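You operate a simulated robot arm through the tools that you are given. There is no shell and no other tool.

Carry out the task below with a simulated two-armed robot. There is one attempt and no reset: what you move stays moved.

JOB
A knock pushed the board stop button in and tripped the fan. Reset it and restart the fan.
Fine: nothing is wrong and nobody is at the fan; turn the fan switch off first, pull the stop button out, press the board reset button, switch on again, press start. Where these are worked on the way, their far stop is far enough and under half their travel is too little: fan switch.
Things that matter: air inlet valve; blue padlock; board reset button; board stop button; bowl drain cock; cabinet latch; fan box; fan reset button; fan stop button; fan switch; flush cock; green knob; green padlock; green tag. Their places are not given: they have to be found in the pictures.

It is judged by the outcome, as a careful person would: the job done as asked, and still so three seconds after it is handed in. It fails if anything else is knocked over, pushed out of place, dropped, spilled or broken.

ROBOT AND FRAMES
Two 7-joint arms with fingered hands on one trunk that stands fixed in place. Base frame: the origin is at the foot of the trunk, x ahead of it, y to its left, z up. Readings come in mm, degrees, newtons and seconds.
The left shoulder is at [28, 215, 1131], the right one opposite. With the tool pointing down near the work surface each hand reaches from about 100 to 620 mm from the base axis, measured 20 degrees to its own side. Payload 3.6 kg a hand.
The tool frame of a hand sits at the grasp point between the pads (the TCP): z along the fingers, y along the line on which they close. The tips reach 22 mm beyond it. The gripper opens to 132 mm; its body begins 60 mm behind the TCP. The gripper is a hand of 4 fingers: y runs from the thumb to the fingers, the wrist lies at [0, 0, -203] in the tool frame.
Orientation is that of the tool frame in the base frame, as a unit quaternion [x, y, z, w]. With the fingers straight down and closing along the base's y, the tool's x points along the base's -x, its y along +y and its z along -z.

CONTROLS
- The arms move only by the tool nudge_tool. It takes "left_commands", "right_commands" or both (then of equal length, played together; a hand with none holds still); each is a list of rows, each a list of 6 numbers: the shift along the base's x, y, z in mm, then the turn, a rotation vector about the base's x, y, z in degrees. In form: [[dx, dy, dz, rx, ry, rz], ...]. A call has 1 to 20 rows; each row is the pose to reach, as a shift and turn from the pose commanded when the call began. Each row takes 0.2 s and may step no farther than 50 mm and 8.6 degrees from the row before; otherwise, the whole call is refused. Where a pose cannot be reached the arm comes as near as it can. A force on the tool above 50 N (or 10 N above the force at the start of the call, whichever is more), or a blocked arm, ends the call early, and 0.2 s more pass. In this call time passes only in rows, and 0.2 s behind the last. It gives the time, the measured TCP pose, the force on the tool (base axes), the opening and the grip force at its end, in the units of the frame above (readings bear some noise), with the torque about the TCP (base axes, N m) and any sound that the robot's microphone picked up.
- Cameras (640 x 400 px; columns grow to the right, rows downward): "scene" is now at [169.4, -4.3, 1093.7]; the picture's right is [0.07, -1.00, 0.00], its down [0.14, 0.01, -0.99] and it looks along [0.99, 0.07, 0.14] (base axes); focal length 214 px, centre (320, 200). "left" rides on the left gripper at [-53, -53, -84] in its tool frame; the picture's right is [0.71, -0.71, 0.00], its down [0.53, 0.53, -0.67] and it looks along [0.47, 0.47, 0.74] (tool axes); focal length 247 px, centre (320, 200). "right" rides on the right gripper at [53, -53, -84] in its tool frame; the picture's right is [0.71, 0.71, 0.00], its down [-0.53, 0.53, -0.67] and it looks along [-0.47, 0.47, 0.74] (tool axes); focal length 247 px, centre (320, 200).
- camera(camera): a new picture of that camera. The clock stands still meanwhile.
- move_column(by): moves the trunk up (or, below 0, down) by that many mm; the arms and the scene camera ride with it, the base frame stays. It gives what a move gives, with no picture.
- move_fingers(finger1, finger2, finger3, thumb_bend, hand): sets how far each is bent, from 0 (flat) to 1 (curled in); at 0.3 the hand is open as for a grip, at 0.7 the pads meet at the TCP. One left out holds its place. A second passes; each finger stops where it meets its share of the squeeze, and holds until it gets a number again. It is the only way to open and close the hand. It gives what a move gives, with no picture; readings hold the bend of each and the force on the fingers (four entries, about 0 where the hand has none), thumb and palm.
- pan_tilt(pan, tilt): turns the head with the scene camera to pan (to the left, within 60 degrees either way) and tilt (down, from -29 to 69), counted from straight ahead of the robot (the tilt from the chest, where the trunk bows). It gives what a move gives.
- probe_pixels(camera, pixels): for up to 12 pixels [column, row] of the newest picture of that camera ("zoom" is the newest enlarged one), the place [x, y, z] in the base frame of the surface seen there, good to about 3 mm, but the place of the scene camera against the robot may be out by one fixed shift of up to 18 mm in any direction. The clock stands still meanwhile.
- enlarge(camera, box): a new picture of the part [left, top, right, bottom] of that camera's present view, enlarged. The clock stands still meanwhile.
- close_job(): hands the job in; it is judged then, once.

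Open the grippers and draw the arms clear of the work before you hand the job in, unless the task says otherwise.

The tools are called after ">>>" by a JSON object that holds its "fn" and its "kwargs". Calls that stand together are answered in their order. nudge_tool: Moves the arms, as the interface text tells. Its arguments: {"type":"object","properties":{"left_commands":{"type":"array"},"right_commands":{"type":"array"}},"required":[]} The other tools are called the same way: move_column (by) moves the trunk up or down; move_fingers (finger1, finger2, finger3, thumb_bend, hand) moves the fingers one by one; pan_tilt (pan, tilt) turns the head that bears the scene camera; camera (camera) takes a picture; probe_pixels (camera, pixels) gives the place of the surface under pixels of a picture; enlarge (camera, box) takes an enlarged picture of a part of a camera's view; close_job () hands the job in.

At the start:

```text
t: 0.0
left_ee_pos: [422.7, 249.6, 1354.7]
left_ee_rot: [0.0, 1.0, 0.0, -0.001]
left_force: [0.5, -0.1, 0.2]
left_wrist_torque: [0.01, 0.01, 0.0]
left_grip_width: 131.8
left_grasp_force: 0.0
left_shape: jaw
left_bend: [0.3, 0.3, 0.3, 0.3]
left_finger forces: [0.1, 0.1, 0.0, 0.1, 0.0, 0.0]
right_ee_pos: [410.4, -82.0, 1355.3]
right_ee_rot: [0.001, 1.0, 0.0, -0.001]
right_force: [0.7, -0.7, -0.1]
right_wrist_torque: [-0.02, 0.03, 0.03]
right_grip_width: 131.7
right_grasp_force: 0.0
right_shape: jaw
right_bend: [0.3, 0.3, 0.3, 0.3]
right_finger forces: [0.1, 0.0, 0.0, 0.0, 0.0, 0.1]
trunk travel left (down, up): [-409.0, 266.0]
head pan, tilt (commanded): [4.2, -8.3]
```

scene: 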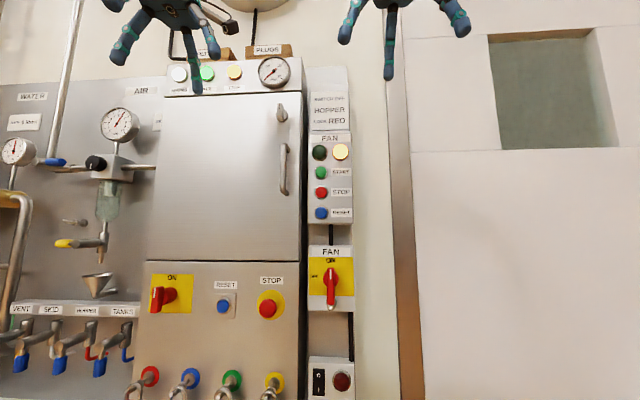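
right: 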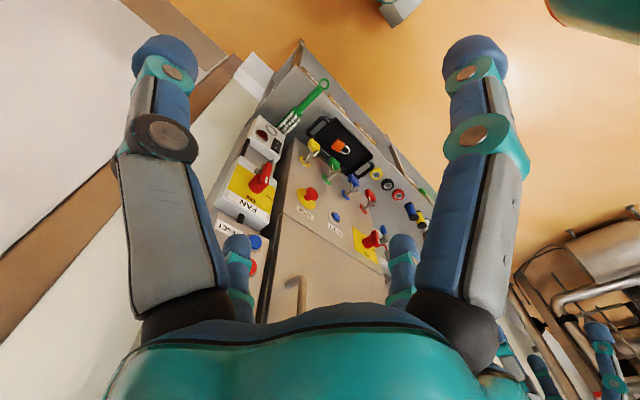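
left: 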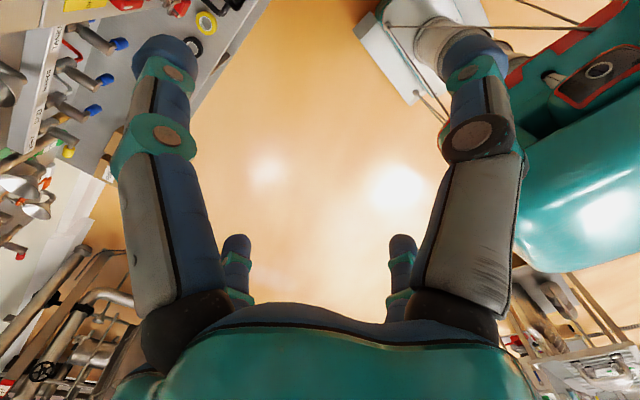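

The scene picture shows the fan box column around columns 310-355 with the fan switch at (331,285), and the board with a stop button at (268,308) and reset at (223,306). I take enlarged views to read the labels.

>>> {"fn": "enlarge", "kwargs": {"camera": "scene", "box": [140, 240, 360, 400]}}

>>> {"fn": "enlarge", "kwargs": {"camera": "scene", "box": [260, 50, 400, 240]}}

>>> {"fn": "enlarge", "kwargs": {"camera": "scene", "box": [0, 70, 160, 400]}}

```text
2.50 times, centred on (250, 320) of scene
```

zoom: 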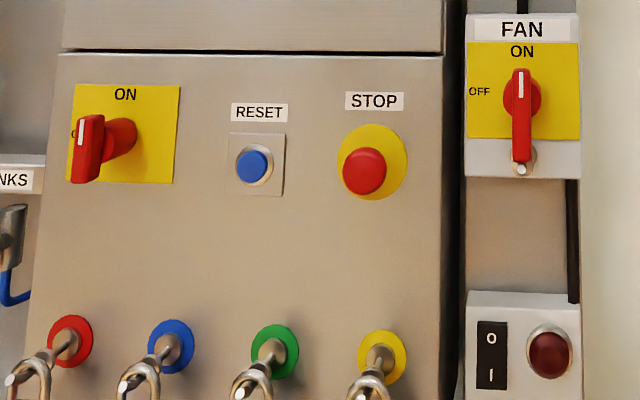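

```text
2.11 times, centred on (330, 145) of scene
```

zoom: 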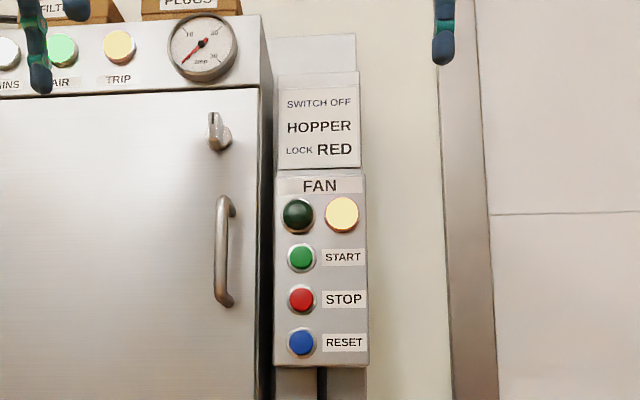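

```text
1.21 times, centred on (80, 235) of scene
```

zoom: 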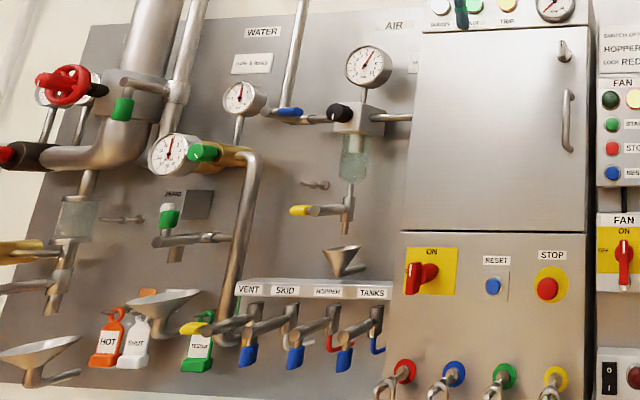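

Fan switch at (520,115) of the first zoom is at ON (white mark up, OFF on the left); the board stop is at (365,172). I take a fresh scene picture and probe the places of these items.

>>> {"fn": "camera", "kwargs": {"camera": "scene"}}

>>> {"fn": "probe_pixels", "kwargs": {"camera": "scene", "pixels": [[331, 272], [331, 300], [343, 265], [268, 308], [282, 300], [223, 306], [235, 315], [320, 172], [320, 192], [321, 213], [330, 220], [250, 280]]}}

```text
taken
```

scene: 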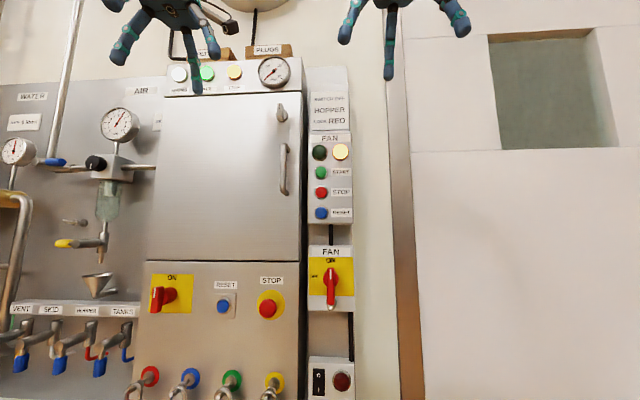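

```text
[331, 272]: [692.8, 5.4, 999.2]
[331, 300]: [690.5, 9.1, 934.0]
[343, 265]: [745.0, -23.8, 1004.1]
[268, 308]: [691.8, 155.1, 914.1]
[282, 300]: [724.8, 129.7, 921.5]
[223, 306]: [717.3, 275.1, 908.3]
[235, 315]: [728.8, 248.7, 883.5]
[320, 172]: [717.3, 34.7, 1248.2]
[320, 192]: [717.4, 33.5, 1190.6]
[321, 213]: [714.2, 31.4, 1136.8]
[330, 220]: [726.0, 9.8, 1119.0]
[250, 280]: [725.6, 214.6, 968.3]
```

The four digits of each hand form a cross about the tool axis, and the work faces lie at x≈690-745. I turn both hands to point forward (rotation −90° about y) while they stay well back from the board.

>>> {"fn": "nudge_tool", "kwargs": {"left_commands": [[5, 5, 0, 0, -8, 0], [10, 10, 0, 0, -16, 0], [15, 15, 0, 0, -24, 0], [20, 20, -5, 0, -32, 0], [25, 25, -10, 0, -40, 0], [30, 30, -15, 0, -48, 0], [35, 35, -20, 0, -56, 0], [40, 40, -25, 0, -64, 0], [45, 45, -30, 0, -72, 0], [50, 50, -35, 0, -80, 0], [55, 50, -40, 0, -88, 0], [60, 50, -45, 0, -90, 0]], "right_commands": [[5, -5, 0, 0, -8, 0], [10, -10, 0, 0, -16, 0], [15, -15, 0, 0, -24, 0], [20, -20, -5, 0, -32, 0], [25, -25, -10, 0, -40, 0], [30, -30, -15, 0, -48, 0], [35, -35, -20, 0, -56, 0], [40, -40, -25, 0, -64, 0], [45, -45, -30, 0, -72, 0], [50, -50, -35, 0, -80, 0], [55, -50, -40, 0, -88, 0], [60, -50, -45, 0, -90, 0]]}}

```text
t: 2.6
left_ee_pos: [484.0, 300.7, 1310.3]
left_ee_rot: [0.001, 0.707, -0.001, 0.707]
left_force: [-0.2, 0.0, 0.0]
left_wrist_torque: [0.0, 0.01, 0.01]
left_grip_width: 131.7
left_grasp_force: 0.1
left_shape: jaw
left_bend: [0.3, 0.3, 0.3, 0.3]
left_finger forces: [0.1, 0.1, 0.0, 0.0, 0.1, 0.1]
right_ee_pos: [469.2, -131.1, 1311.8]
right_ee_rot: [0.0, 0.706, 0.003, 0.708]
right_force: [0.1, 0.7, -0.8]
right_wrist_torque: [-0.01, 0.0, -0.01]
right_grip_width: 131.9
right_grasp_force: 0.1
right_shape: jaw
right_bend: [0.3, 0.3, 0.3, 0.3]
right_finger forces: [0.1, 0.0, 0.1, 0.0, 0.1, 0.0]
trunk travel left (down, up): [-409.0, 266.0]
head pan, tilt (commanded): [4.2, -8.3]
```

Both hands now point along +x. I lower them in free space (x≈470-485) to the height of the switch and stop button, still well back from the board.

>>> {"fn": "nudge_tool", "kwargs": {"left_commands": [[0, 0, -40, 0, 0, 0], [0, 0, -80, 0, 0, 0], [0, 0, -120, 0, 0, 0], [0, 0, -160, 0, 0, 0], [0, 0, -200, 0, 0, 0], [0, 0, -240, 0, 0, 0], [0, 0, -280, 0, 0, 0], [0, 0, -320, 0, 0, 0], [0, 0, -350, 0, 0, 0], [0, 0, -350, 0, 0, 0]], "right_commands": [[0, 5, -40, 0, 0, 0], [0, 10, -80, 0, 0, 0], [0, 15, -120, 0, 0, 0], [0, 20, -160, 0, 0, 0], [0, 30, -200, 0, 0, 0], [0, 40, -240, 0, 0, 0], [0, 50, -280, 0, 0, 0], [0, 60, -320, 0, 0, 0], [0, 70, -340, 0, 0, 0], [0, 70, -345, 0, 0, 0]]}}

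>>> {"fn": "camera", "kwargs": {"camera": "right"}}

>>> {"fn": "camera", "kwargs": {"camera": "left"}}

>>> {"fn": "camera", "kwargs": {"camera": "scene"}}

```text
t: 4.8
left_ee_pos: [484.6, 301.6, 1202.7]
left_ee_rot: [0.0, 0.707, 0.0, 0.707]
left_force: [0.3, -0.6, 0.5]
left_wrist_torque: [-0.03, -0.01, -0.02]
left_grip_width: 131.6
left_grasp_force: 0.1
left_shape: jaw
left_bend: [0.3, 0.3, 0.3, 0.3]
left_finger forces: [0.1, 0.0, 0.0, 0.0, 0.0, 0.1]
left hand out of reach, approached as far as the arm can: row 3, 4, 5, 6, 7, 8, 9, 10
right_ee_pos: [470.1, -63.6, 966.8]
right_ee_rot: [0.001, 0.707, 0.0, 0.707]
right_force: [0.0, -1.0, -0.5]
right_wrist_torque: [0.01, 0.0, 0.01]
right_grip_width: 131.9
right_grasp_force: 0.1
right_shape: jaw
right_bend: [0.3, 0.3, 0.3, 0.3]
right_finger forces: [0.0, 0.0, 0.1, 0.1, 0.0, 0.0]
trunk travel left (down, up): [-409.0, 266.0]
head pan, tilt (commanded): [4.2, -8.3]
```

```text
taken
```

right: 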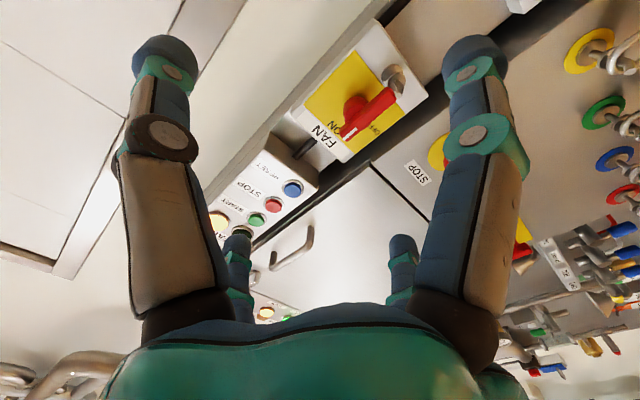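

```text
taken
```

left: 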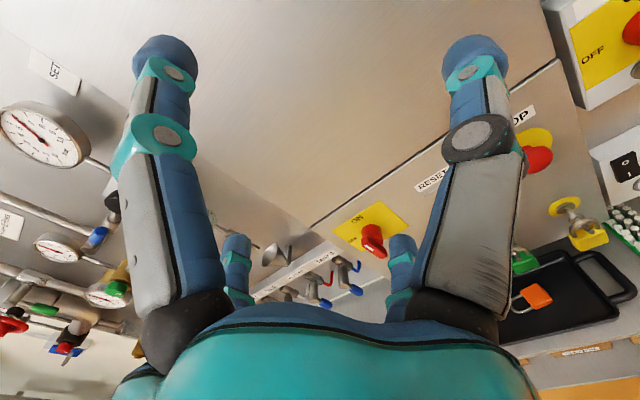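

```text
taken
```

scene: 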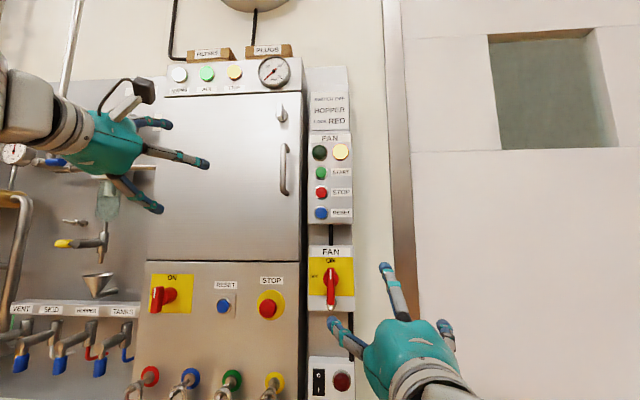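

The left hand stopped at z≈1203 (its wrist is too near the shoulder there); the right hand is in place and sees the fan switch at (365,110). I zoom in on it with the right camera and probe.

>>> {"fn": "enlarge", "kwargs": {"camera": "right", "box": [200, 20, 460, 250]}}

>>> {"fn": "probe_pixels", "kwargs": {"camera": "right", "pixels": [[350, 128], [370, 112], [390, 96], [356, 100], [330, 105], [355, 75], [272, 205], [257, 219], [292, 188], [438, 150], [395, 74], [410, 130]]}}

```text
1.74 times, centred on (330, 135) of right
```

zoom: 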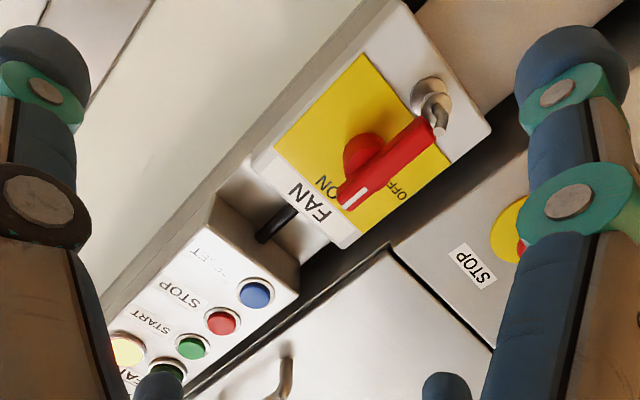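

```text
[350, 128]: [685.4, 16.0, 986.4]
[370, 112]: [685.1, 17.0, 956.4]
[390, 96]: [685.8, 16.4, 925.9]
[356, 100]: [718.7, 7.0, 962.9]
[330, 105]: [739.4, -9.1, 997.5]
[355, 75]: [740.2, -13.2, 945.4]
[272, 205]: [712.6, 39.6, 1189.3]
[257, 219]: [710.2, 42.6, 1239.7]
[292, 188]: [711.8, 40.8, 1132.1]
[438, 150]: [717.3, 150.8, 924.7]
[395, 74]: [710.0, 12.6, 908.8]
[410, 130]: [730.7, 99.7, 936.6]
```

The right camera places the handle bar at x≈685, y≈16, z≈920-1000. I enlarge the switch further to measure bar, hub and plate.

>>> {"fn": "enlarge", "kwargs": {"camera": "right", "box": [300, 40, 430, 160]}}

```text
3.33 times, centred on (365, 100) of right
```

zoom: 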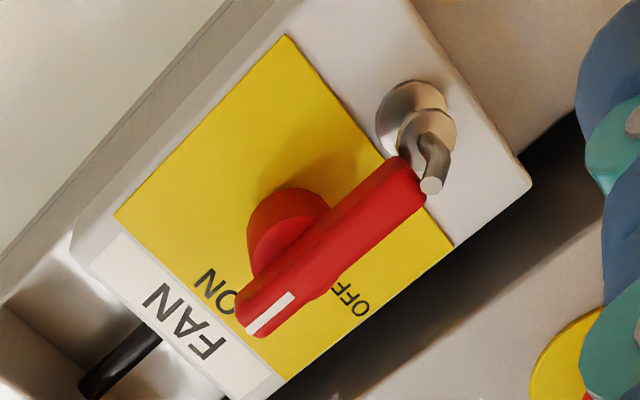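

The bar hub is at about (290,225) in the zoom, with a small hook post below the bar's lower end at (430,150). I probe these points for geometry.

>>> {"fn": "probe_pixels", "kwargs": {"camera": "zoom", "pixels": [[244, 318], [283, 325], [400, 175], [415, 205], [258, 300], [300, 285], [335, 240], [310, 215], [270, 225], [432, 186], [420, 100], [320, 290]]}}

>>> {"fn": "probe_pixels", "kwargs": {"camera": "zoom", "pixels": [[270, 265], [255, 240], [285, 200], [320, 195], [125, 215], [285, 45], [448, 243], [280, 390], [440, 150], [350, 190], [380, 165], [255, 330]]}}

```text
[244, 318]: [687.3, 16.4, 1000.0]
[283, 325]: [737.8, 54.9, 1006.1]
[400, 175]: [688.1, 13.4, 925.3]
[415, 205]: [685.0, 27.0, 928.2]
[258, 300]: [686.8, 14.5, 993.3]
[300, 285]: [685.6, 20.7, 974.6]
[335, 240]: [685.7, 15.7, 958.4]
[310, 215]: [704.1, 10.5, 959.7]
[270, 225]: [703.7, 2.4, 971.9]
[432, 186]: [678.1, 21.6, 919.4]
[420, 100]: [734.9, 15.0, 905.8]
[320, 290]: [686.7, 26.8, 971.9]
```

```text
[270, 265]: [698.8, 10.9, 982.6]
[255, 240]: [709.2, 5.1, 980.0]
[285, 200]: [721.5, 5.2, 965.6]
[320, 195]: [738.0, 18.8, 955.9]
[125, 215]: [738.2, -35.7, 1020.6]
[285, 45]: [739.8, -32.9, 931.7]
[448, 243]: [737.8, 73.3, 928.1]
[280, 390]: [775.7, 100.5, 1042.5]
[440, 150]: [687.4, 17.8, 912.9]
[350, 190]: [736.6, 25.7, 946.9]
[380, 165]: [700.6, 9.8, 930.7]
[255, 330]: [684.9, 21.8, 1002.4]
```

The bar runs from z≈920 to 1003 at x=685-700, y≈12-27; the hub axis is about y=19.5, z=970, with a hook post just below at z≈905-919. I'll bring the right hand rolled 45° so its four digits straddle the bar diagonally and clear the hook; first to x≈560.

>>> {"fn": "nudge_tool", "kwargs": {"right_commands": [[15, 14, 0, 7.5, 0, 0], [30, 28, 1, 15, 0, 0], [45, 42, 1, 22.5, 0, 0], [60, 56, 2, 30, 0, 0], [75, 70, 3, 37.5, 0, 0], [90, 83, 3, 45, 0, 0]]}}

>>> {"fn": "camera", "kwargs": {"camera": "right"}}

>>> {"fn": "camera", "kwargs": {"camera": "scene"}}

```text
t: 6.2
left_ee_pos: [483.9, 300.2, 1203.2]
left_ee_rot: [0.0, 0.707, 0.0, 0.707]
left_force: [0.4, -0.7, 0.4]
left_wrist_torque: [0.0, 0.01, 0.03]
left_grip_width: 131.9
left_grasp_force: 0.1
left_shape: jaw
left_bend: [0.3, 0.3, 0.3, 0.3]
left_finger forces: [0.0, 0.0, 0.1, 0.0, 0.0, 0.1]
right_ee_pos: [560.9, 22.8, 969.2]
right_ee_rot: [0.272, 0.653, 0.273, 0.652]
right_force: [0.3, 0.7, 0.7]
right_wrist_torque: [-0.01, -0.01, -0.01]
right_grip_width: 131.9
right_grasp_force: 0.2
right_shape: jaw
right_bend: [0.3, 0.3, 0.3, 0.3]
right_finger forces: [0.0, 0.1, 0.0, 0.1, 0.0, 0.0]
trunk travel left (down, up): [-409.0, 266.0]
head pan, tilt (commanded): [4.2, -8.3]
```

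```text
taken
```

right: 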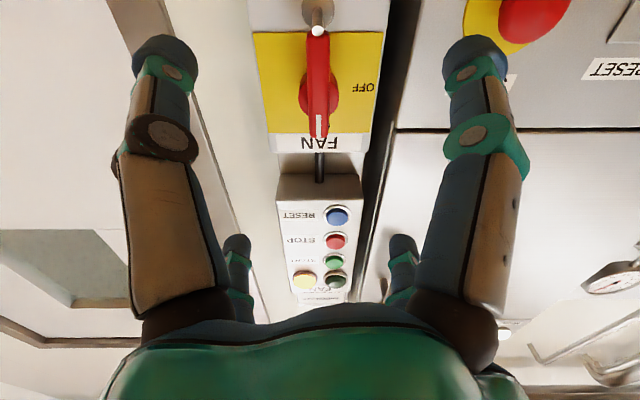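

```text
taken
```

scene: 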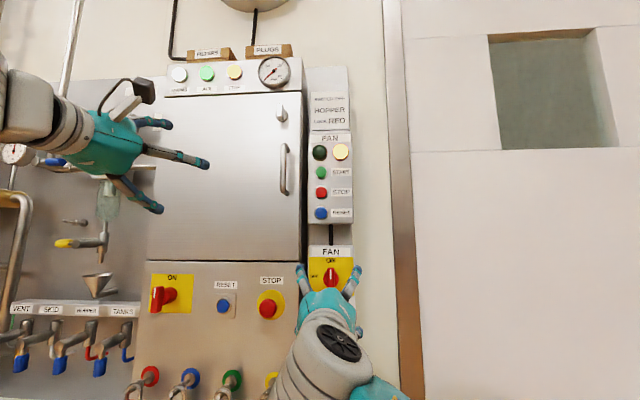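

The right hand is aligned with the bar at column ≈318 of its picture. I probe again from this closer view to fix the axis.

>>> {"fn": "enlarge", "kwargs": {"camera": "right", "box": [240, 0, 400, 160]}}

>>> {"fn": "probe_pixels", "kwargs": {"camera": "right", "pixels": [[318, 40], [318, 65], [318, 90], [319, 115], [320, 134], [310, 60], [327, 60], [335, 95], [302, 95], [256, 36], [383, 36], [318, 30]]}}

```text
2.50 times, centred on (320, 80) of right
```

zoom: 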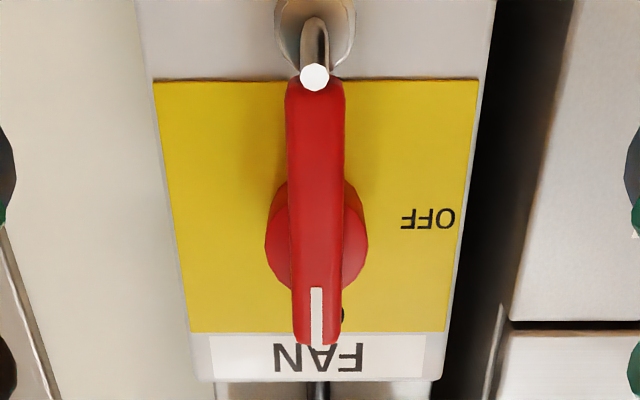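

```text
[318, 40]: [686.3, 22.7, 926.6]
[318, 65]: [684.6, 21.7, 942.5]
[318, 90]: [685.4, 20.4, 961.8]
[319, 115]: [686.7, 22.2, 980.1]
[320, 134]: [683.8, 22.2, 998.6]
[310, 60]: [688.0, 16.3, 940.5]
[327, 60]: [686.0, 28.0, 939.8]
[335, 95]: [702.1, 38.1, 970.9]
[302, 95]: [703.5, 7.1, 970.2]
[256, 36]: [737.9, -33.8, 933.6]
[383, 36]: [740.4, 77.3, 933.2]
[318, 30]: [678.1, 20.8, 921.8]
```

Bar centre is at y≈22 and hub axis about (22, 971); hub front x≈702, bar front x≈685. I advance the right hand so the TCP is at x≈680, with tips ending before the hub base.

>>> {"fn": "nudge_tool", "kwargs": {"right_commands": [[30, -1, 0, 0, 0, 0], [60, -1, 1, 0, 0, 0], [90, -1, 2, 0, 0, 0], [119, -1, 2, 0, 0, 0]]}}

>>> {"fn": "camera", "kwargs": {"camera": "right"}}

>>> {"fn": "camera", "kwargs": {"camera": "scene"}}

```text
t: 7.2
left_ee_pos: [484.1, 301.6, 1202.5]
left_ee_rot: [-0.001, 0.708, 0.0, 0.706]
left_force: [-0.2, 0.8, -0.1]
left_wrist_torque: [-0.01, 0.03, 0.0]
left_grip_width: 131.9
left_grasp_force: 0.0
left_shape: jaw
left_bend: [0.3, 0.3, 0.3, 0.3]
left_finger forces: [0.0, 0.0, 0.0, 0.0, 0.0, 0.1]
right_ee_pos: [682.4, 18.6, 969.6]
right_ee_rot: [0.271, 0.653, 0.271, 0.653]
right_force: [0.4, -0.3, 0.3]
right_wrist_torque: [0.0, 0.03, -0.02]
right_grip_width: 131.8
right_grasp_force: 0.1
right_shape: jaw
right_bend: [0.3, 0.3, 0.3, 0.3]
right_finger forces: [0.0, 0.0, 0.0, 0.0, 0.0, 0.1]
trunk travel left (down, up): [-409.0, 266.0]
head pan, tilt (commanded): [4.2, -8.3]
```

```text
taken
```

right: 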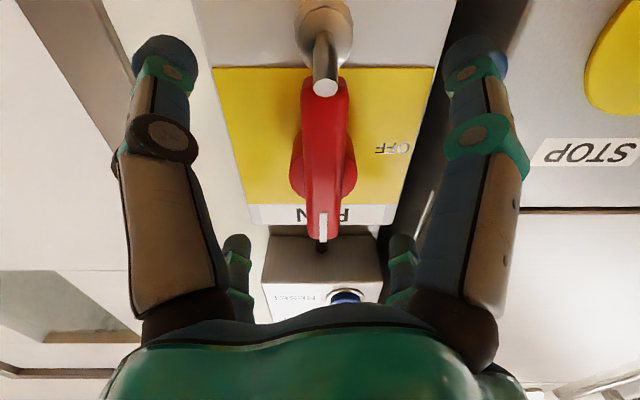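

```text
taken
```

scene: 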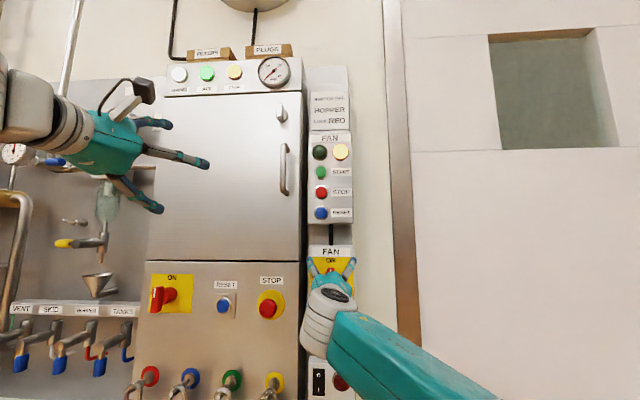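

The bar appears at column ≈325, nearly centred. I probe to check centring before closing.

>>> {"fn": "probe_pixels", "kwargs": {"camera": "right", "pixels": [[323, 120], [323, 150], [323, 180], [323, 210], [323, 232], [308, 150], [343, 150], [352, 170], [294, 170], [326, 88], [322, 40]]}}

```text
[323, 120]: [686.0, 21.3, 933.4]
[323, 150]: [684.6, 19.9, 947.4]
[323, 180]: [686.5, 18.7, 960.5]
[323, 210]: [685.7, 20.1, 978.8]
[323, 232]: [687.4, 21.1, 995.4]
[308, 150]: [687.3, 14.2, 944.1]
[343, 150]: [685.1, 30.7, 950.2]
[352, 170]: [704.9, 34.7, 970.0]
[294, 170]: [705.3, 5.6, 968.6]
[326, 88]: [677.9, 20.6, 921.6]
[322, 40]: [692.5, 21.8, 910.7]
```

Bar centre is ≈1-2 mm to the left of the TCP, good enough. I close all four right digits part-way around the bar.

>>> {"fn": "nudge_tool", "kwargs": {"right_commands": [[0, 1.5, 1, 0, 0, 0]]}}

>>> {"fn": "move_fingers", "kwargs": {"hand": "right", "finger1": 0.52, "finger2": 0.52, "finger3": 0.52, "thumb_bend": 0.52}}

>>> {"fn": "camera", "kwargs": {"camera": "right"}}

```text
t: 7.6
left_ee_pos: [484.4, 301.3, 1203.9]
left_ee_rot: [0.0, 0.708, 0.0, 0.707]
left_force: [0.5, -0.2, -0.6]
left_wrist_torque: [-0.01, 0.02, 0.01]
left_grip_width: 132.0
left_grasp_force: 0.1
left_shape: jaw
left_bend: [0.3, 0.3, 0.3, 0.3]
left_finger forces: [0.1, 0.1, 0.0, 0.1, 0.1, 0.1]
right_ee_pos: [682.6, 17.2, 970.2]
right_ee_rot: [0.271, 0.653, 0.269, 0.654]
right_force: [-0.5, -0.2, -0.2]
right_wrist_torque: [-0.01, 0.01, -0.01]
right_grip_width: 132.0
right_grasp_force: 0.0
right_shape: jaw
right_bend: [0.3, 0.3, 0.3, 0.3]
right_finger forces: [0.0, 0.1, 0.0, 0.0, 0.0, 0.1]
trunk travel left (down, up): [-409.0, 266.0]
head pan, tilt (commanded): [4.2, -8.3]
```

```text
t: 8.6
left_ee_pos: [484.2, 301.3, 1203.8]
left_ee_rot: [0.0, 0.708, 0.0, 0.707]
left_force: [0.5, 1.2, 0.3]
left_wrist_torque: [0.01, 0.01, 0.01]
left_grip_width: 131.9
left_grasp_force: 0.0
left_shape: jaw
left_bend: [0.3, 0.3, 0.3, 0.3]
left_finger forces: [0.0, 0.1, 0.0, 0.0, 0.0, 0.0]
right_ee_pos: [682.7, 16.7, 972.0]
right_ee_rot: [0.271, 0.652, 0.269, 0.655]
right_force: [0.4, -0.3, 0.3]
right_wrist_torque: [-0.01, -0.01, -0.01]
right_grip_width: 36.3
right_grasp_force: 0.0
right_shape: fingers
right_bend: [0.52, 0.52, 0.52, 0.52]
right_finger forces: [0.0, 0.0, 0.1, 0.0, 0.0, 0.0]
trunk travel left (down, up): [-409.0, 266.0]
head pan, tilt (commanded): [4.2, -8.3]
```

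```text
taken
```

right: 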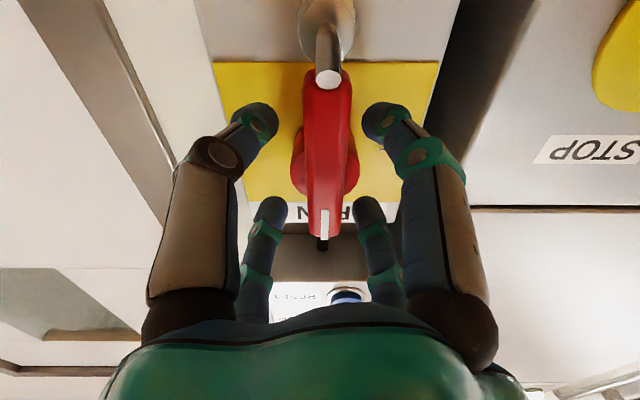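

The measured TCP is y≈17 while the bar centre is ≈21.5 and appears right of centre at column 328; digits are clear of the bar. I shift the hand +4.5 mm in y to centre.

>>> {"fn": "nudge_tool", "kwargs": {"right_commands": [[0, 4.5, 0, 0, 0, 0]]}}

>>> {"fn": "camera", "kwargs": {"camera": "right"}}

```text
t: 9.0
left_ee_pos: [485.0, 301.5, 1201.5]
left_ee_rot: [0.0, 0.708, -0.001, 0.707]
left_force: [0.1, 0.3, -0.3]
left_wrist_torque: [0.04, -0.02, 0.0]
left_grip_width: 131.8
left_grasp_force: 0.1
left_shape: jaw
left_bend: [0.3, 0.3, 0.3, 0.3]
left_finger forces: [0.0, 0.0, 0.0, 0.0, 0.0, 0.0]
right_ee_pos: [684.7, 15.9, 968.0]
right_ee_rot: [0.271, 0.653, 0.263, 0.657]
right_force: [0.2, 0.0, -1.0]
right_wrist_torque: [-0.02, 0.03, 0.0]
right_grip_width: 36.3
right_grasp_force: 0.1
right_shape: fingers
right_bend: [0.52, 0.52, 0.52, 0.52]
right_finger forces: [0.1, 0.0, 0.1, 0.1, 0.1, 0.0]
trunk travel left (down, up): [-409.0, 266.0]
head pan, tilt (commanded): [4.2, -8.3]
```

```text
taken
```

right: 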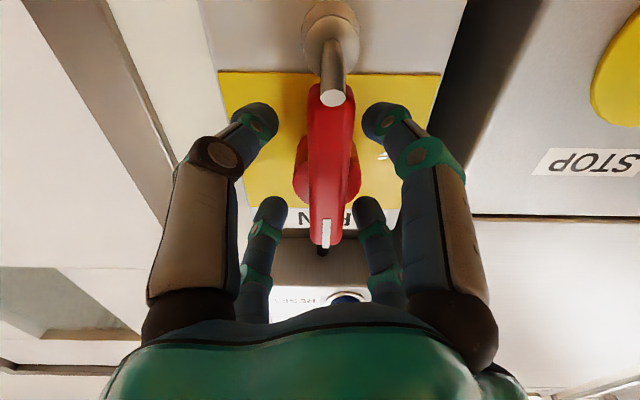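

The +4.5 mm command didn't move y; the arm seems to be against a wrist limit with this roll. I back straight off 70 mm and open, then test other rolls in free space.

>>> {"fn": "nudge_tool", "kwargs": {"right_commands": [[-35, 0, 0, 0, 0, 0], [-70, 0, 0, 0, 0, 0], [-90, 0, 0, 0, 0, 0]]}}

>>> {"fn": "nudge_tool", "kwargs": {"right_commands": [[0, 0, 0, -8, 0, 0], [0, 0, 0, -16, 0, 0], [0, 0, 0, -24, 0, 0], [0, 0, 0, -32, 0, 0], [0, 0, 0, -40, 0, 0], [0, 0, 0, -48, 0, 0], [0, 0, 0, -56, 0, 0], [0, 0, 0, -64, 0, 0], [0, 0, 0, -72, 0, 0], [0, 0, 0, -80, 0, 0], [0, 0, 0, -88, 0, 0], [0, 0, 0, -90, 0, 0]]}}

```text
t: 10.0
left_ee_pos: [484.8, 301.2, 1203.6]
left_ee_rot: [-0.001, 0.708, 0.0, 0.706]
left_force: [-0.3, -0.5, -1.5]
left_wrist_torque: [-0.01, -0.01, 0.01]
left_grip_width: 131.6
left_grasp_force: 0.1
left_shape: jaw
left_bend: [0.3, 0.3, 0.3, 0.3]
left_finger forces: [0.0, 0.1, 0.0, 0.1, 0.0, 0.1]
right_ee_pos: [615.6, -22.2, 970.9]
right_ee_rot: [0.254, 0.641, 0.227, 0.688]
right_force: [0.5, 0.1, -0.7]
right_wrist_torque: [0.02, -0.01, -0.02]
right_grip_width: 36.2
right_grasp_force: 0.0
right_shape: fingers
right_bend: [0.52, 0.52, 0.52, 0.52]
right_finger forces: [0.0, 0.1, 0.0, 0.1, 0.1, 0.0]
trunk travel left (down, up): [-409.0, 266.0]
head pan, tilt (commanded): [4.2, -8.3]
stopped in row 3 (right hand): the arm was blocked; the commanded pose is now the measured one
```

```text
t: 12.6
left_ee_pos: [483.8, 300.8, 1202.8]
left_ee_rot: [0.0, 0.707, 0.0, 0.708]
left_force: [0.5, 0.8, -0.3]
left_wrist_torque: [0.0, -0.01, 0.0]
left_grip_width: 131.8
left_grasp_force: 0.1
left_shape: jaw
left_bend: [0.3, 0.3, 0.3, 0.3]
left_finger forces: [0.0, 0.0, 0.1, 0.1, 0.0, 0.1]
right_ee_pos: [614.8, -21.1, 971.0]
right_ee_rot: [-0.307, 0.615, -0.293, 0.665]
right_force: [0.3, -1.0, 0.1]
right_wrist_torque: [-0.02, 0.01, 0.0]
right_grip_width: 35.9
right_grasp_force: 0.1
right_shape: fingers
right_bend: [0.52, 0.52, 0.52, 0.52]
right_finger forces: [0.1, 0.0, 0.0, 0.0, 0.0, 0.1]
trunk travel left (down, up): [-409.0, 266.0]
head pan, tilt (commanded): [4.2, -8.3]
```

The retreat was reported blocked with y drifting to −22, so something obstructs the arm (not the tool). I look at the scene to find out what.

>>> {"fn": "camera", "kwargs": {"camera": "scene"}}

>>> {"fn": "camera", "kwargs": {"camera": "right"}}

>>> {"fn": "camera", "kwargs": {"camera": "left"}}

```text
taken
```

scene: 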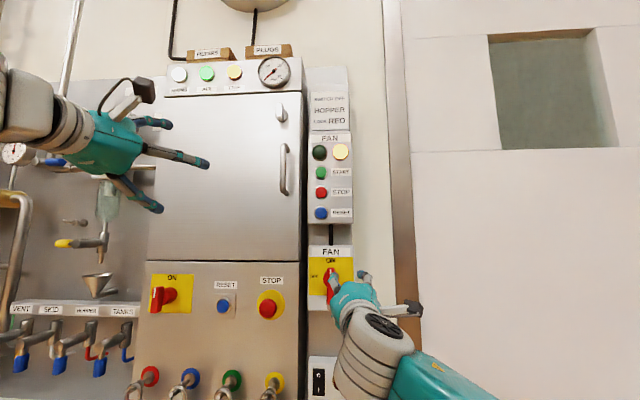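

```text
taken
```

right: 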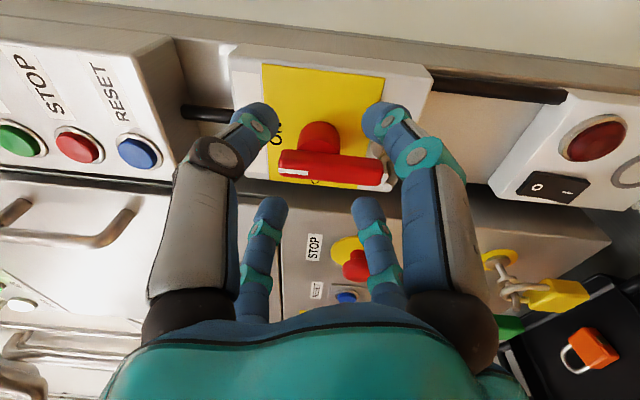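

```text
taken
```

left: 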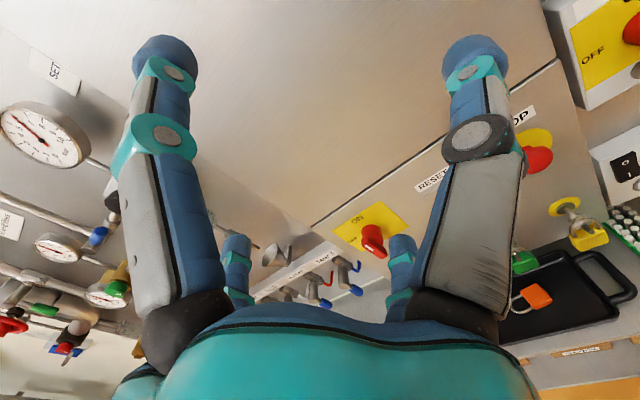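

I tilt the head down to the right to see the right arm's elbow and what is beside it.

>>> {"fn": "pan_tilt", "kwargs": {"pan": -20, "tilt": 45}}

>>> {"fn": "camera", "kwargs": {"camera": "scene"}}

```text
t: 13.8
left_ee_pos: [483.9, 300.7, 1204.1]
left_ee_rot: [0.0, 0.707, 0.0, 0.707]
left_force: [-0.6, 0.1, -0.1]
left_wrist_torque: [-0.01, -0.02, 0.03]
left_grip_width: 131.7
left_grasp_force: 0.2
left_shape: jaw
left_bend: [0.3, 0.3, 0.3, 0.3]
left_finger forces: [0.0, 0.1, 0.0, 0.1, 0.1, 0.0]
right_ee_pos: [615.3, -20.2, 970.5]
right_ee_rot: [-0.306, 0.616, -0.293, 0.664]
right_force: [-1.0, -0.5, 0.1]
right_wrist_torque: [-0.02, 0.03, 0.0]
right_grip_width: 36.2
right_grasp_force: 0.0
right_shape: fingers
right_bend: [0.52, 0.52, 0.52, 0.52]
right_finger forces: [0.1, 0.0, 0.1, 0.0, 0.0, 0.0]
trunk travel left (down, up): [-409.0, 266.0]
head pan, tilt (commanded): [-20.0, 45.0]
```

```text
taken
```

scene: 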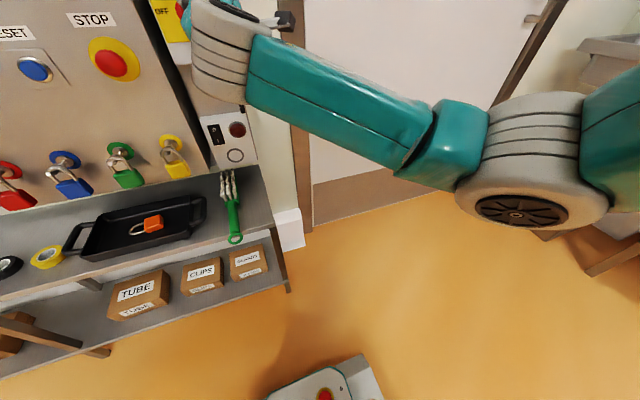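

The right elbow is swung out to the right; I probe its place and nearby surfaces to see what could have blocked it.

>>> {"fn": "probe_pixels", "kwargs": {"camera": "scene", "pixels": [[515, 205], [575, 110], [450, 140], [350, 110], [225, 50], [600, 250], [610, 60], [560, 235], [400, 40], [300, 180], [150, 220], [235, 200]]}}

```text
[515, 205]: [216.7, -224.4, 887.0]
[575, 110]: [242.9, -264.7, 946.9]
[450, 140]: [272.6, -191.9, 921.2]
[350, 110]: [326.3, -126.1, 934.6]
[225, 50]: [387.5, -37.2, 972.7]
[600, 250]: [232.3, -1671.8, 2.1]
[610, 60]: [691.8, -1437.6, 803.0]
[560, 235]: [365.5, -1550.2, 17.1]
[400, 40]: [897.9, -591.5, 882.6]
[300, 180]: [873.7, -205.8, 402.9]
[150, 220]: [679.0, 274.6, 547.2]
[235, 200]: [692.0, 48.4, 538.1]
```

Nothing near the elbow explains it other than an awkward arm pose, so I abandon the cage grip: I'll turn the lever by pushing its end with a closed hand yawed 25° to the left, a more natural pose. I reorient the right hand to roll 0, yaw 25°, backing off slightly.

>>> {"fn": "nudge_tool", "kwargs": {"right_commands": [[-5, 0, 3, 6.05, 1.86, 2.79], [-10, 0, 6, 12.1, 3.7, 5.6], [-15, 0, 9, 18.15, 5.6, 8.4], [-20, 0, 12, 24.2, 7.45, 11.15], [-25, 0, 15, 30.25, 9.3, 13.9], [-30, 0, 18, 36.3, 11.2, 16.7], [-30, 0, 21, 42.35, 13.0, 19.5], [-30, 0, 24, 48.4, 14.9, 22.3]]}}

>>> {"fn": "move_fingers", "kwargs": {"hand": "right", "finger1": 0.68, "finger2": 0.68, "finger3": 0.68, "thumb_bend": 0.68}}

>>> {"fn": "camera", "kwargs": {"camera": "right"}}

>>> {"fn": "camera", "kwargs": {"camera": "scene"}}

```text
t: 15.6
left_ee_pos: [483.0, 300.8, 1202.8]
left_ee_rot: [0.0, 0.707, 0.001, 0.707]
left_force: [0.1, 0.4, 0.6]
left_wrist_torque: [-0.01, 0.03, -0.01]
left_grip_width: 131.9
left_grasp_force: 0.0
left_shape: jaw
left_bend: [0.3, 0.3, 0.3, 0.3]
left_finger forces: [0.1, 0.0, 0.0, 0.0, 0.0, 0.0]
right_ee_pos: [583.4, -22.1, 996.0]
right_ee_rot: [-0.153, 0.69, 0.155, 0.691]
right_force: [0.4, 0.3, 0.7]
right_wrist_torque: [0.03, -0.01, 0.01]
right_grip_width: 36.2
right_grasp_force: 0.1
right_shape: fingers
right_bend: [0.52, 0.52, 0.52, 0.52]
right_finger forces: [0.0, 0.0, 0.0, 0.1, 0.0, 0.0]
trunk travel left (down, up): [-409.0, 266.0]
head pan, tilt (commanded): [-20.0, 45.0]
```

```text
t: 16.6
left_ee_pos: [483.4, 301.0, 1201.4]
left_ee_rot: [0.0, 0.708, 0.0, 0.707]
left_force: [0.1, -0.7, 0.0]
left_wrist_torque: [0.0, 0.01, -0.04]
left_grip_width: 131.8
left_grasp_force: 0.1
left_shape: jaw
left_bend: [0.3, 0.3, 0.3, 0.3]
left_finger forces: [0.1, 0.1, 0.1, 0.0, 0.0, 0.0]
right_ee_pos: [583.9, -22.5, 996.1]
right_ee_rot: [-0.152, 0.69, 0.153, 0.691]
right_force: [-0.2, 0.0, -1.1]
right_wrist_torque: [0.0, 0.01, 0.02]
right_grip_width: 0.0
right_grasp_force: 0.0
right_shape: fingers
right_bend: [0.68, 0.68, 0.68, 0.68]
right_finger forces: [0.0, 0.0, 0.0, 0.0, 0.0, 0.0]
trunk travel left (down, up): [-409.0, 266.0]
head pan, tilt (commanded): [-20.0, 45.0]
```

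```text
taken
```

right: 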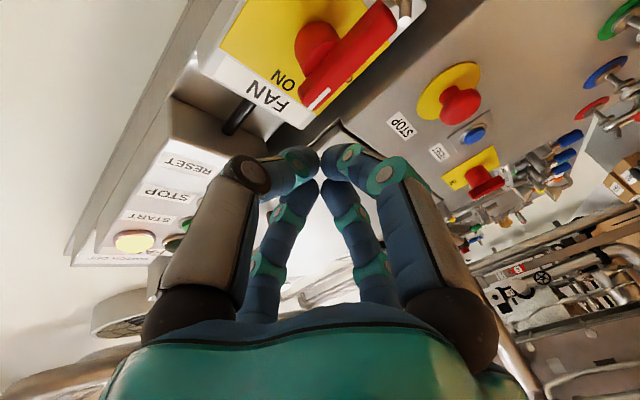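

```text
taken
```

scene: 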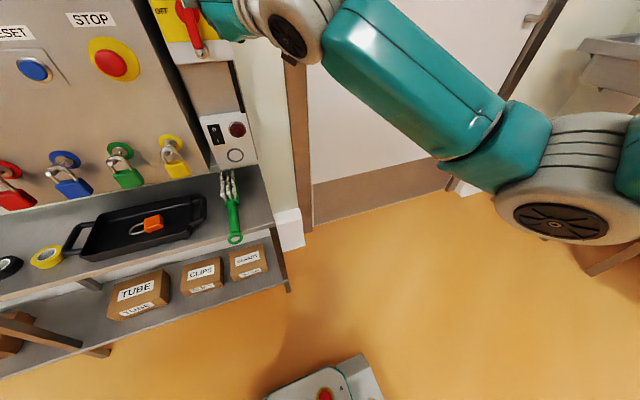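

The four tips now meet as a beak at (318,165) in the right picture. I probe the beak outline to know its size, and aim the head at the switch.

>>> {"fn": "probe_pixels", "kwargs": {"camera": "right", "pixels": [[318, 160], [300, 152], [340, 150], [280, 158], [365, 160], [250, 172], [385, 178], [310, 190], [330, 190], [230, 200], [400, 200], [300, 165]]}}

>>> {"fn": "pan_tilt", "kwargs": {"pan": 0, "tilt": 12}}

>>> {"fn": "camera", "kwargs": {"camera": "scene"}}

```text
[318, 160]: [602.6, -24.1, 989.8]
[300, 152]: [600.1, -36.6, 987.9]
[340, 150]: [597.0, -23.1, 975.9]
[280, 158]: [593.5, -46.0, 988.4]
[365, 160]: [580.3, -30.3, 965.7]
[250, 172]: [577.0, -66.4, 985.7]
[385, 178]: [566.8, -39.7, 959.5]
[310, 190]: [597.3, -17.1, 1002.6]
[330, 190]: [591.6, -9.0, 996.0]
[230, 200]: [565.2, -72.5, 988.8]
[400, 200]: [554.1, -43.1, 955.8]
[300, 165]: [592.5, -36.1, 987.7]
```

```text
t: 17.6
left_ee_pos: [484.6, 301.2, 1203.1]
left_ee_rot: [0.0, 0.707, 0.0, 0.707]
left_force: [0.7, 0.1, 0.3]
left_wrist_torque: [0.04, -0.01, 0.0]
left_grip_width: 132.0
left_grasp_force: 0.1
left_shape: jaw
left_bend: [0.3, 0.3, 0.3, 0.3]
left_finger forces: [0.0, 0.1, 0.0, 0.0, 0.1, 0.0]
right_ee_pos: [585.0, -22.0, 995.5]
right_ee_rot: [-0.153, 0.69, 0.154, 0.691]
right_force: [0.5, 0.4, 0.0]
right_wrist_torque: [0.02, 0.03, 0.0]
right_grip_width: 0.0
right_grasp_force: 0.2
right_shape: fingers
right_bend: [0.68, 0.68, 0.68, 0.68]
right_finger forces: [0.0, 0.0, 0.0, 0.0, 0.0, 0.1]
trunk travel left (down, up): [-409.0, 266.0]
head pan, tilt (commanded): [0.0, 12.0]
```

```text
taken
```

scene: 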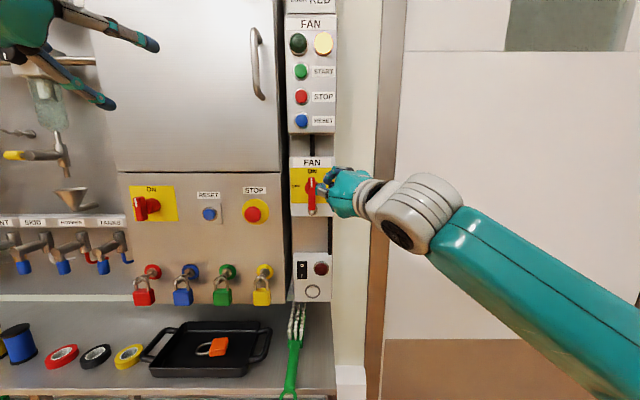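

The beak's half-width is about 20 mm near the tip. I advance to the right side of the bar's upper end, TCP ≈ (684, −21, 994), leaving about 14 mm gap to the bar.

>>> {"fn": "nudge_tool", "kwargs": {"right_commands": [[30, 0, 0, 0, 0, 0], [60, 0, -1, 0, 0, 0], [85, 0, -2, 0, 0, 0], [100, 0, -2, 0, 0, 0]]}}

>>> {"fn": "camera", "kwargs": {"camera": "right"}}

>>> {"fn": "enlarge", "kwargs": {"camera": "scene", "box": [270, 140, 390, 230]}}

```text
t: 18.6
left_ee_pos: [483.7, 300.9, 1203.3]
left_ee_rot: [0.001, 0.707, -0.001, 0.707]
left_force: [-0.9, -0.1, -0.8]
left_wrist_torque: [0.0, 0.03, 0.02]
left_grip_width: 131.8
left_grasp_force: 0.1
left_shape: jaw
left_bend: [0.3, 0.3, 0.3, 0.3]
left_finger forces: [0.0, 0.0, 0.1, 0.0, 0.0, 0.1]
right_ee_pos: [684.7, -22.4, 993.4]
right_ee_rot: [-0.153, 0.69, 0.153, 0.691]
right_force: [-0.4, 0.0, -1.4]
right_wrist_torque: [-0.02, 0.04, 0.01]
right_grip_width: 0.3
right_grasp_force: 0.1
right_shape: fingers
right_bend: [0.68, 0.68, 0.68, 0.68]
right_finger forces: [0.1, 0.0, 0.1, 0.0, 0.0, 0.0]
trunk travel left (down, up): [-409.0, 266.0]
head pan, tilt (commanded): [0.0, 12.0]
```

```text
taken
```

right: 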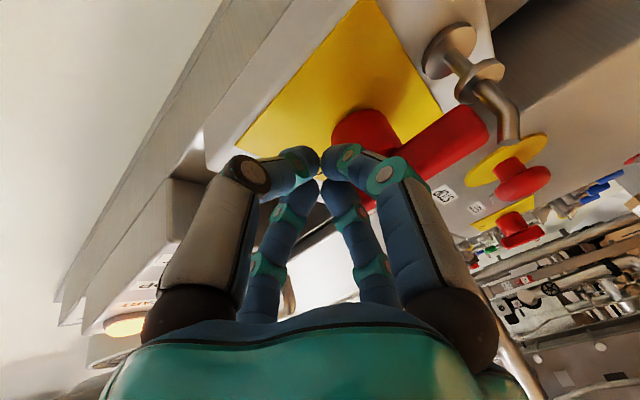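

```text
4.44 times, centred on (330, 185) of scene
```

zoom: 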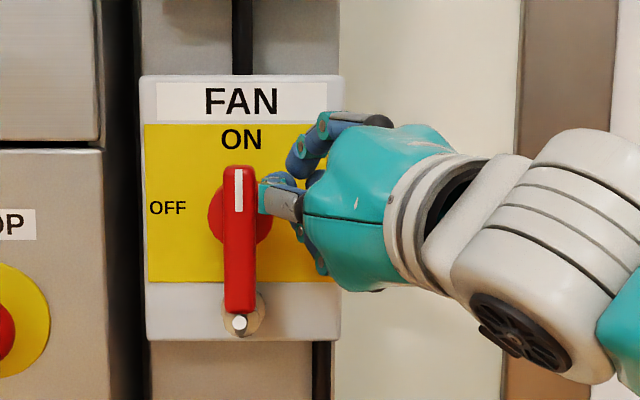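

The scene zoom shows the beak's left digit just right of the bar's upper end. I begin pushing the upper end left along a shallow arc and watch the force.

>>> {"fn": "nudge_tool", "kwargs": {"right_commands": [[0, 8, 0, 0, 0, 0], [0, 14, 0, 0, 0, 0], [0, 19, 2, 0, 0, 0], [0, 24, 5, 0, 0, 0], [0, 30, 8, 0, 0, 0]]}}

>>> {"fn": "enlarge", "kwargs": {"camera": "scene", "box": [270, 140, 390, 230]}}

```text
t: 19.8
left_ee_pos: [484.3, 299.0, 1203.1]
left_ee_rot: [0.001, 0.707, 0.001, 0.707]
left_force: [0.3, -0.1, -0.3]
left_wrist_torque: [-0.02, 0.0, 0.01]
left_grip_width: 131.9
left_grasp_force: 0.0
left_shape: jaw
left_bend: [0.3, 0.3, 0.3, 0.3]
left_finger forces: [0.0, 0.0, 0.1, 0.0, 0.1, 0.1]
right_ee_pos: [686.3, 6.4, 1003.2]
right_ee_rot: [-0.151, 0.69, 0.151, 0.692]
right_force: [-0.3, -15.3, 6.3]
right_wrist_torque: [-0.34, 0.03, 0.06]
right_grip_width: 0.2
right_grasp_force: 6.8
right_shape: fingers
right_bend: [0.7, 0.68, 0.68, 0.68]
right_finger forces: [14.0, 0.5, 0.0, 0.1, 0.0, 0.0]
trunk travel left (down, up): [-409.0, 266.0]
head pan, tilt (commanded): [0.0, 12.0]
```

```text
4.44 times, centred on (330, 185) of scene
```

zoom: 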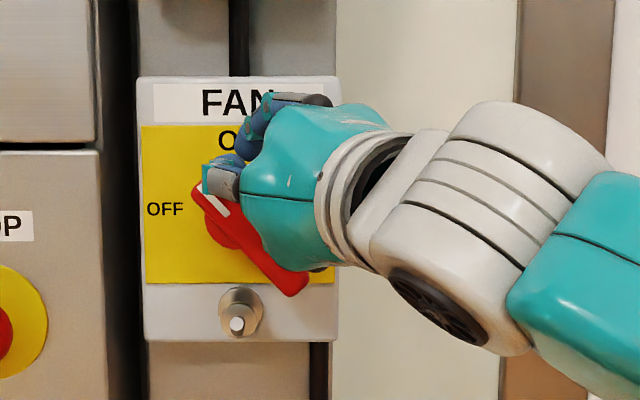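

The lever turns with about 15 N and is near 40°. I continue the arc to the left and then down to bring it to OFF.

>>> {"fn": "nudge_tool", "kwargs": {"right_commands": [[0, 6, 1, 0, 0, 0], [0, 12, 2, 0, 0, 0], [0, 18, 1, 0, 0, 0], [0, 24, -1, 0, 0, 0], [0, 30, -4, 0, 0, 0], [0, 34, -7, 0, 0, 0]]}}

>>> {"fn": "enlarge", "kwargs": {"camera": "scene", "box": [270, 140, 390, 230]}}

```text
t: 21.2
left_ee_pos: [481.1, 300.2, 1203.6]
left_ee_rot: [0.0, 0.706, 0.0, 0.708]
left_force: [-0.6, 0.0, 0.6]
left_wrist_torque: [0.0, 0.01, 0.01]
left_grip_width: 132.1
left_grasp_force: 0.1
left_shape: jaw
left_bend: [0.3, 0.3, 0.3, 0.3]
left_finger forces: [0.0, 0.1, 0.0, 0.0, 0.1, 0.1]
right_ee_pos: [682.4, 43.8, 998.3]
right_ee_rot: [-0.154, 0.689, 0.154, 0.692]
right_force: [-9.3, -3.8, 11.7]
right_wrist_torque: [-0.07, 0.11, -0.01]
right_grip_width: 0.3
right_grasp_force: 8.3
right_shape: fingers
right_bend: [0.73, 0.68, 0.66, 0.68]
right_finger forces: [15.0, 0.0, 0.0, 0.1, 0.1, 0.1]
trunk travel left (down, up): [-409.0, 266.0]
head pan, tilt (commanded): [0.0, 12.0]
```

```text
4.44 times, centred on (330, 185) of scene
```

zoom: 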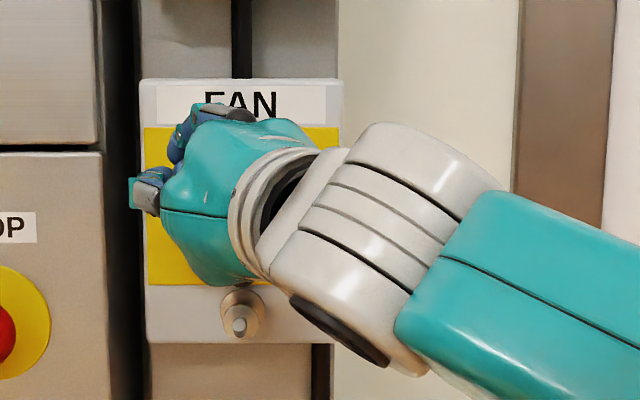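

The hand hides the lever from the scene camera; I look with the right camera.

>>> {"fn": "camera", "kwargs": {"camera": "right"}}

```text
taken
```

right: 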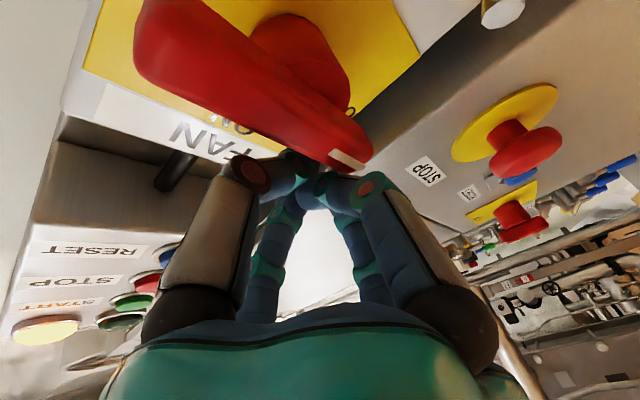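

The bar has turned most of the way; I probe its two ends to get the angle.

>>> {"fn": "probe_pixels", "kwargs": {"camera": "right", "pixels": [[345, 158], [300, 120], [250, 85], [200, 50], [160, 25], [365, 150], [150, 70]]}}

```text
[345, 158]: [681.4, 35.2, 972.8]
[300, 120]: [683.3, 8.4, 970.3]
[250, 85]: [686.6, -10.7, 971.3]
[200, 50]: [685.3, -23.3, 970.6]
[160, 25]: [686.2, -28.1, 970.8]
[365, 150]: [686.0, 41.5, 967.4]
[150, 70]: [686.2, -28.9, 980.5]
```

The bar lies nearly horizontal (z≈971 along its length). I lift the beak off the bar and back out to see it properly.

>>> {"fn": "nudge_tool", "kwargs": {"right_commands": [[-5, 0, 10, 0, 0, 0], [-35, -12, 15, 0, 0, 0], [-70, -32, 15, 0, 0, 0], [-100, -65, 10, 0, 0, 0], [-110, -100, 10, 0, 0, 0]]}}

>>> {"fn": "enlarge", "kwargs": {"camera": "scene", "box": [270, 140, 390, 230]}}

>>> {"fn": "camera", "kwargs": {"camera": "right"}}

```text
t: 22.4
left_ee_pos: [483.5, 300.0, 1202.5]
left_ee_rot: [0.0, 0.707, 0.0, 0.707]
left_force: [-0.1, 0.4, -0.2]
left_wrist_torque: [0.02, -0.02, 0.03]
left_grip_width: 132.0
left_grasp_force: 0.0
left_shape: jaw
left_bend: [0.3, 0.3, 0.3, 0.3]
left_finger forces: [0.0, 0.0, 0.1, 0.0, 0.0, 0.0]
right_ee_pos: [573.9, -59.7, 1005.1]
right_ee_rot: [-0.153, 0.69, 0.154, 0.691]
right_force: [0.2, -0.3, -1.0]
right_wrist_torque: [-0.03, -0.02, 0.0]
right_grip_width: 0.0
right_grasp_force: 0.1
right_shape: fingers
right_bend: [0.68, 0.68, 0.68, 0.68]
right_finger forces: [0.0, 0.0, 0.0, 0.0, 0.1, 0.0]
trunk travel left (down, up): [-409.0, 266.0]
head pan, tilt (commanded): [0.0, 12.0]
```

```text
4.44 times, centred on (330, 185) of scene
```

zoom: 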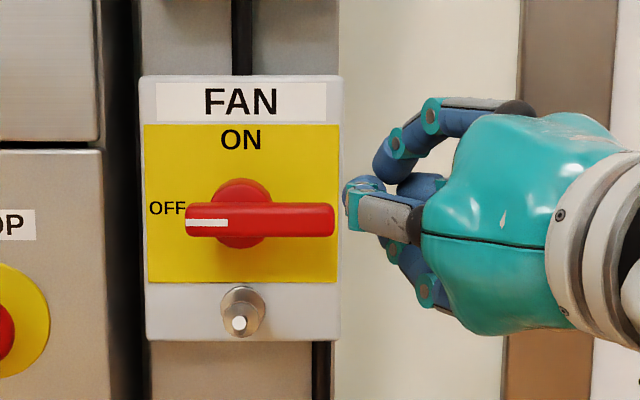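

```text
taken
```

right: 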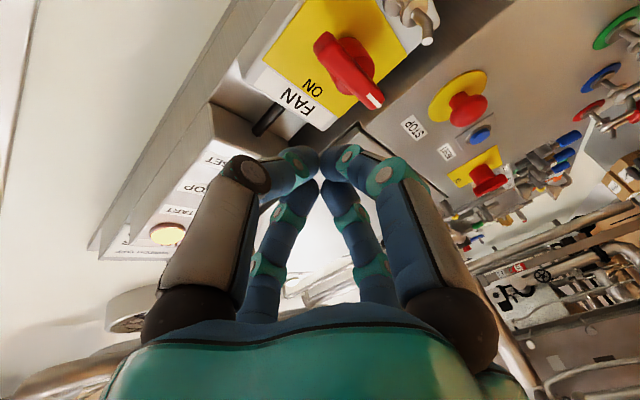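

The fan switch is now horizontal at OFF. Next the left hand: I nudge it forward a little to see where its commanded pose stands, since its earlier lowering was cut short.

>>> {"fn": "nudge_tool", "kwargs": {"left_commands": [[15, 0, 0, 0, 0, 0], [30, 0, 0, 0, 0, 0]]}}

```text
t: 23.0
left_ee_pos: [498.6, 299.5, 1204.6]
left_ee_rot: [0.0, 0.708, 0.0, 0.706]
left_force: [-0.5, 0.4, 0.4]
left_wrist_torque: [0.0, 0.02, -0.01]
left_grip_width: 132.2
left_grasp_force: 0.0
left_shape: jaw
left_bend: [0.3, 0.3, 0.3, 0.3]
left_finger forces: [0.1, 0.1, 0.1, 0.1, 0.0, 0.0]
left hand out of reach, approached as far as the arm can: row 2
right_ee_pos: [573.0, -58.0, 1005.2]
right_ee_rot: [-0.154, 0.69, 0.154, 0.691]
right_force: [-0.6, 0.3, -0.5]
right_wrist_torque: [0.02, 0.01, 0.01]
right_grip_width: 0.0
right_grasp_force: 0.0
right_shape: fingers
right_bend: [0.68, 0.68, 0.68, 0.68]
right_finger forces: [0.0, 0.0, 0.2, 0.0, 0.0, 0.0]
trunk travel left (down, up): [-409.0, 266.0]
head pan, tilt (commanded): [0.0, 12.0]
```

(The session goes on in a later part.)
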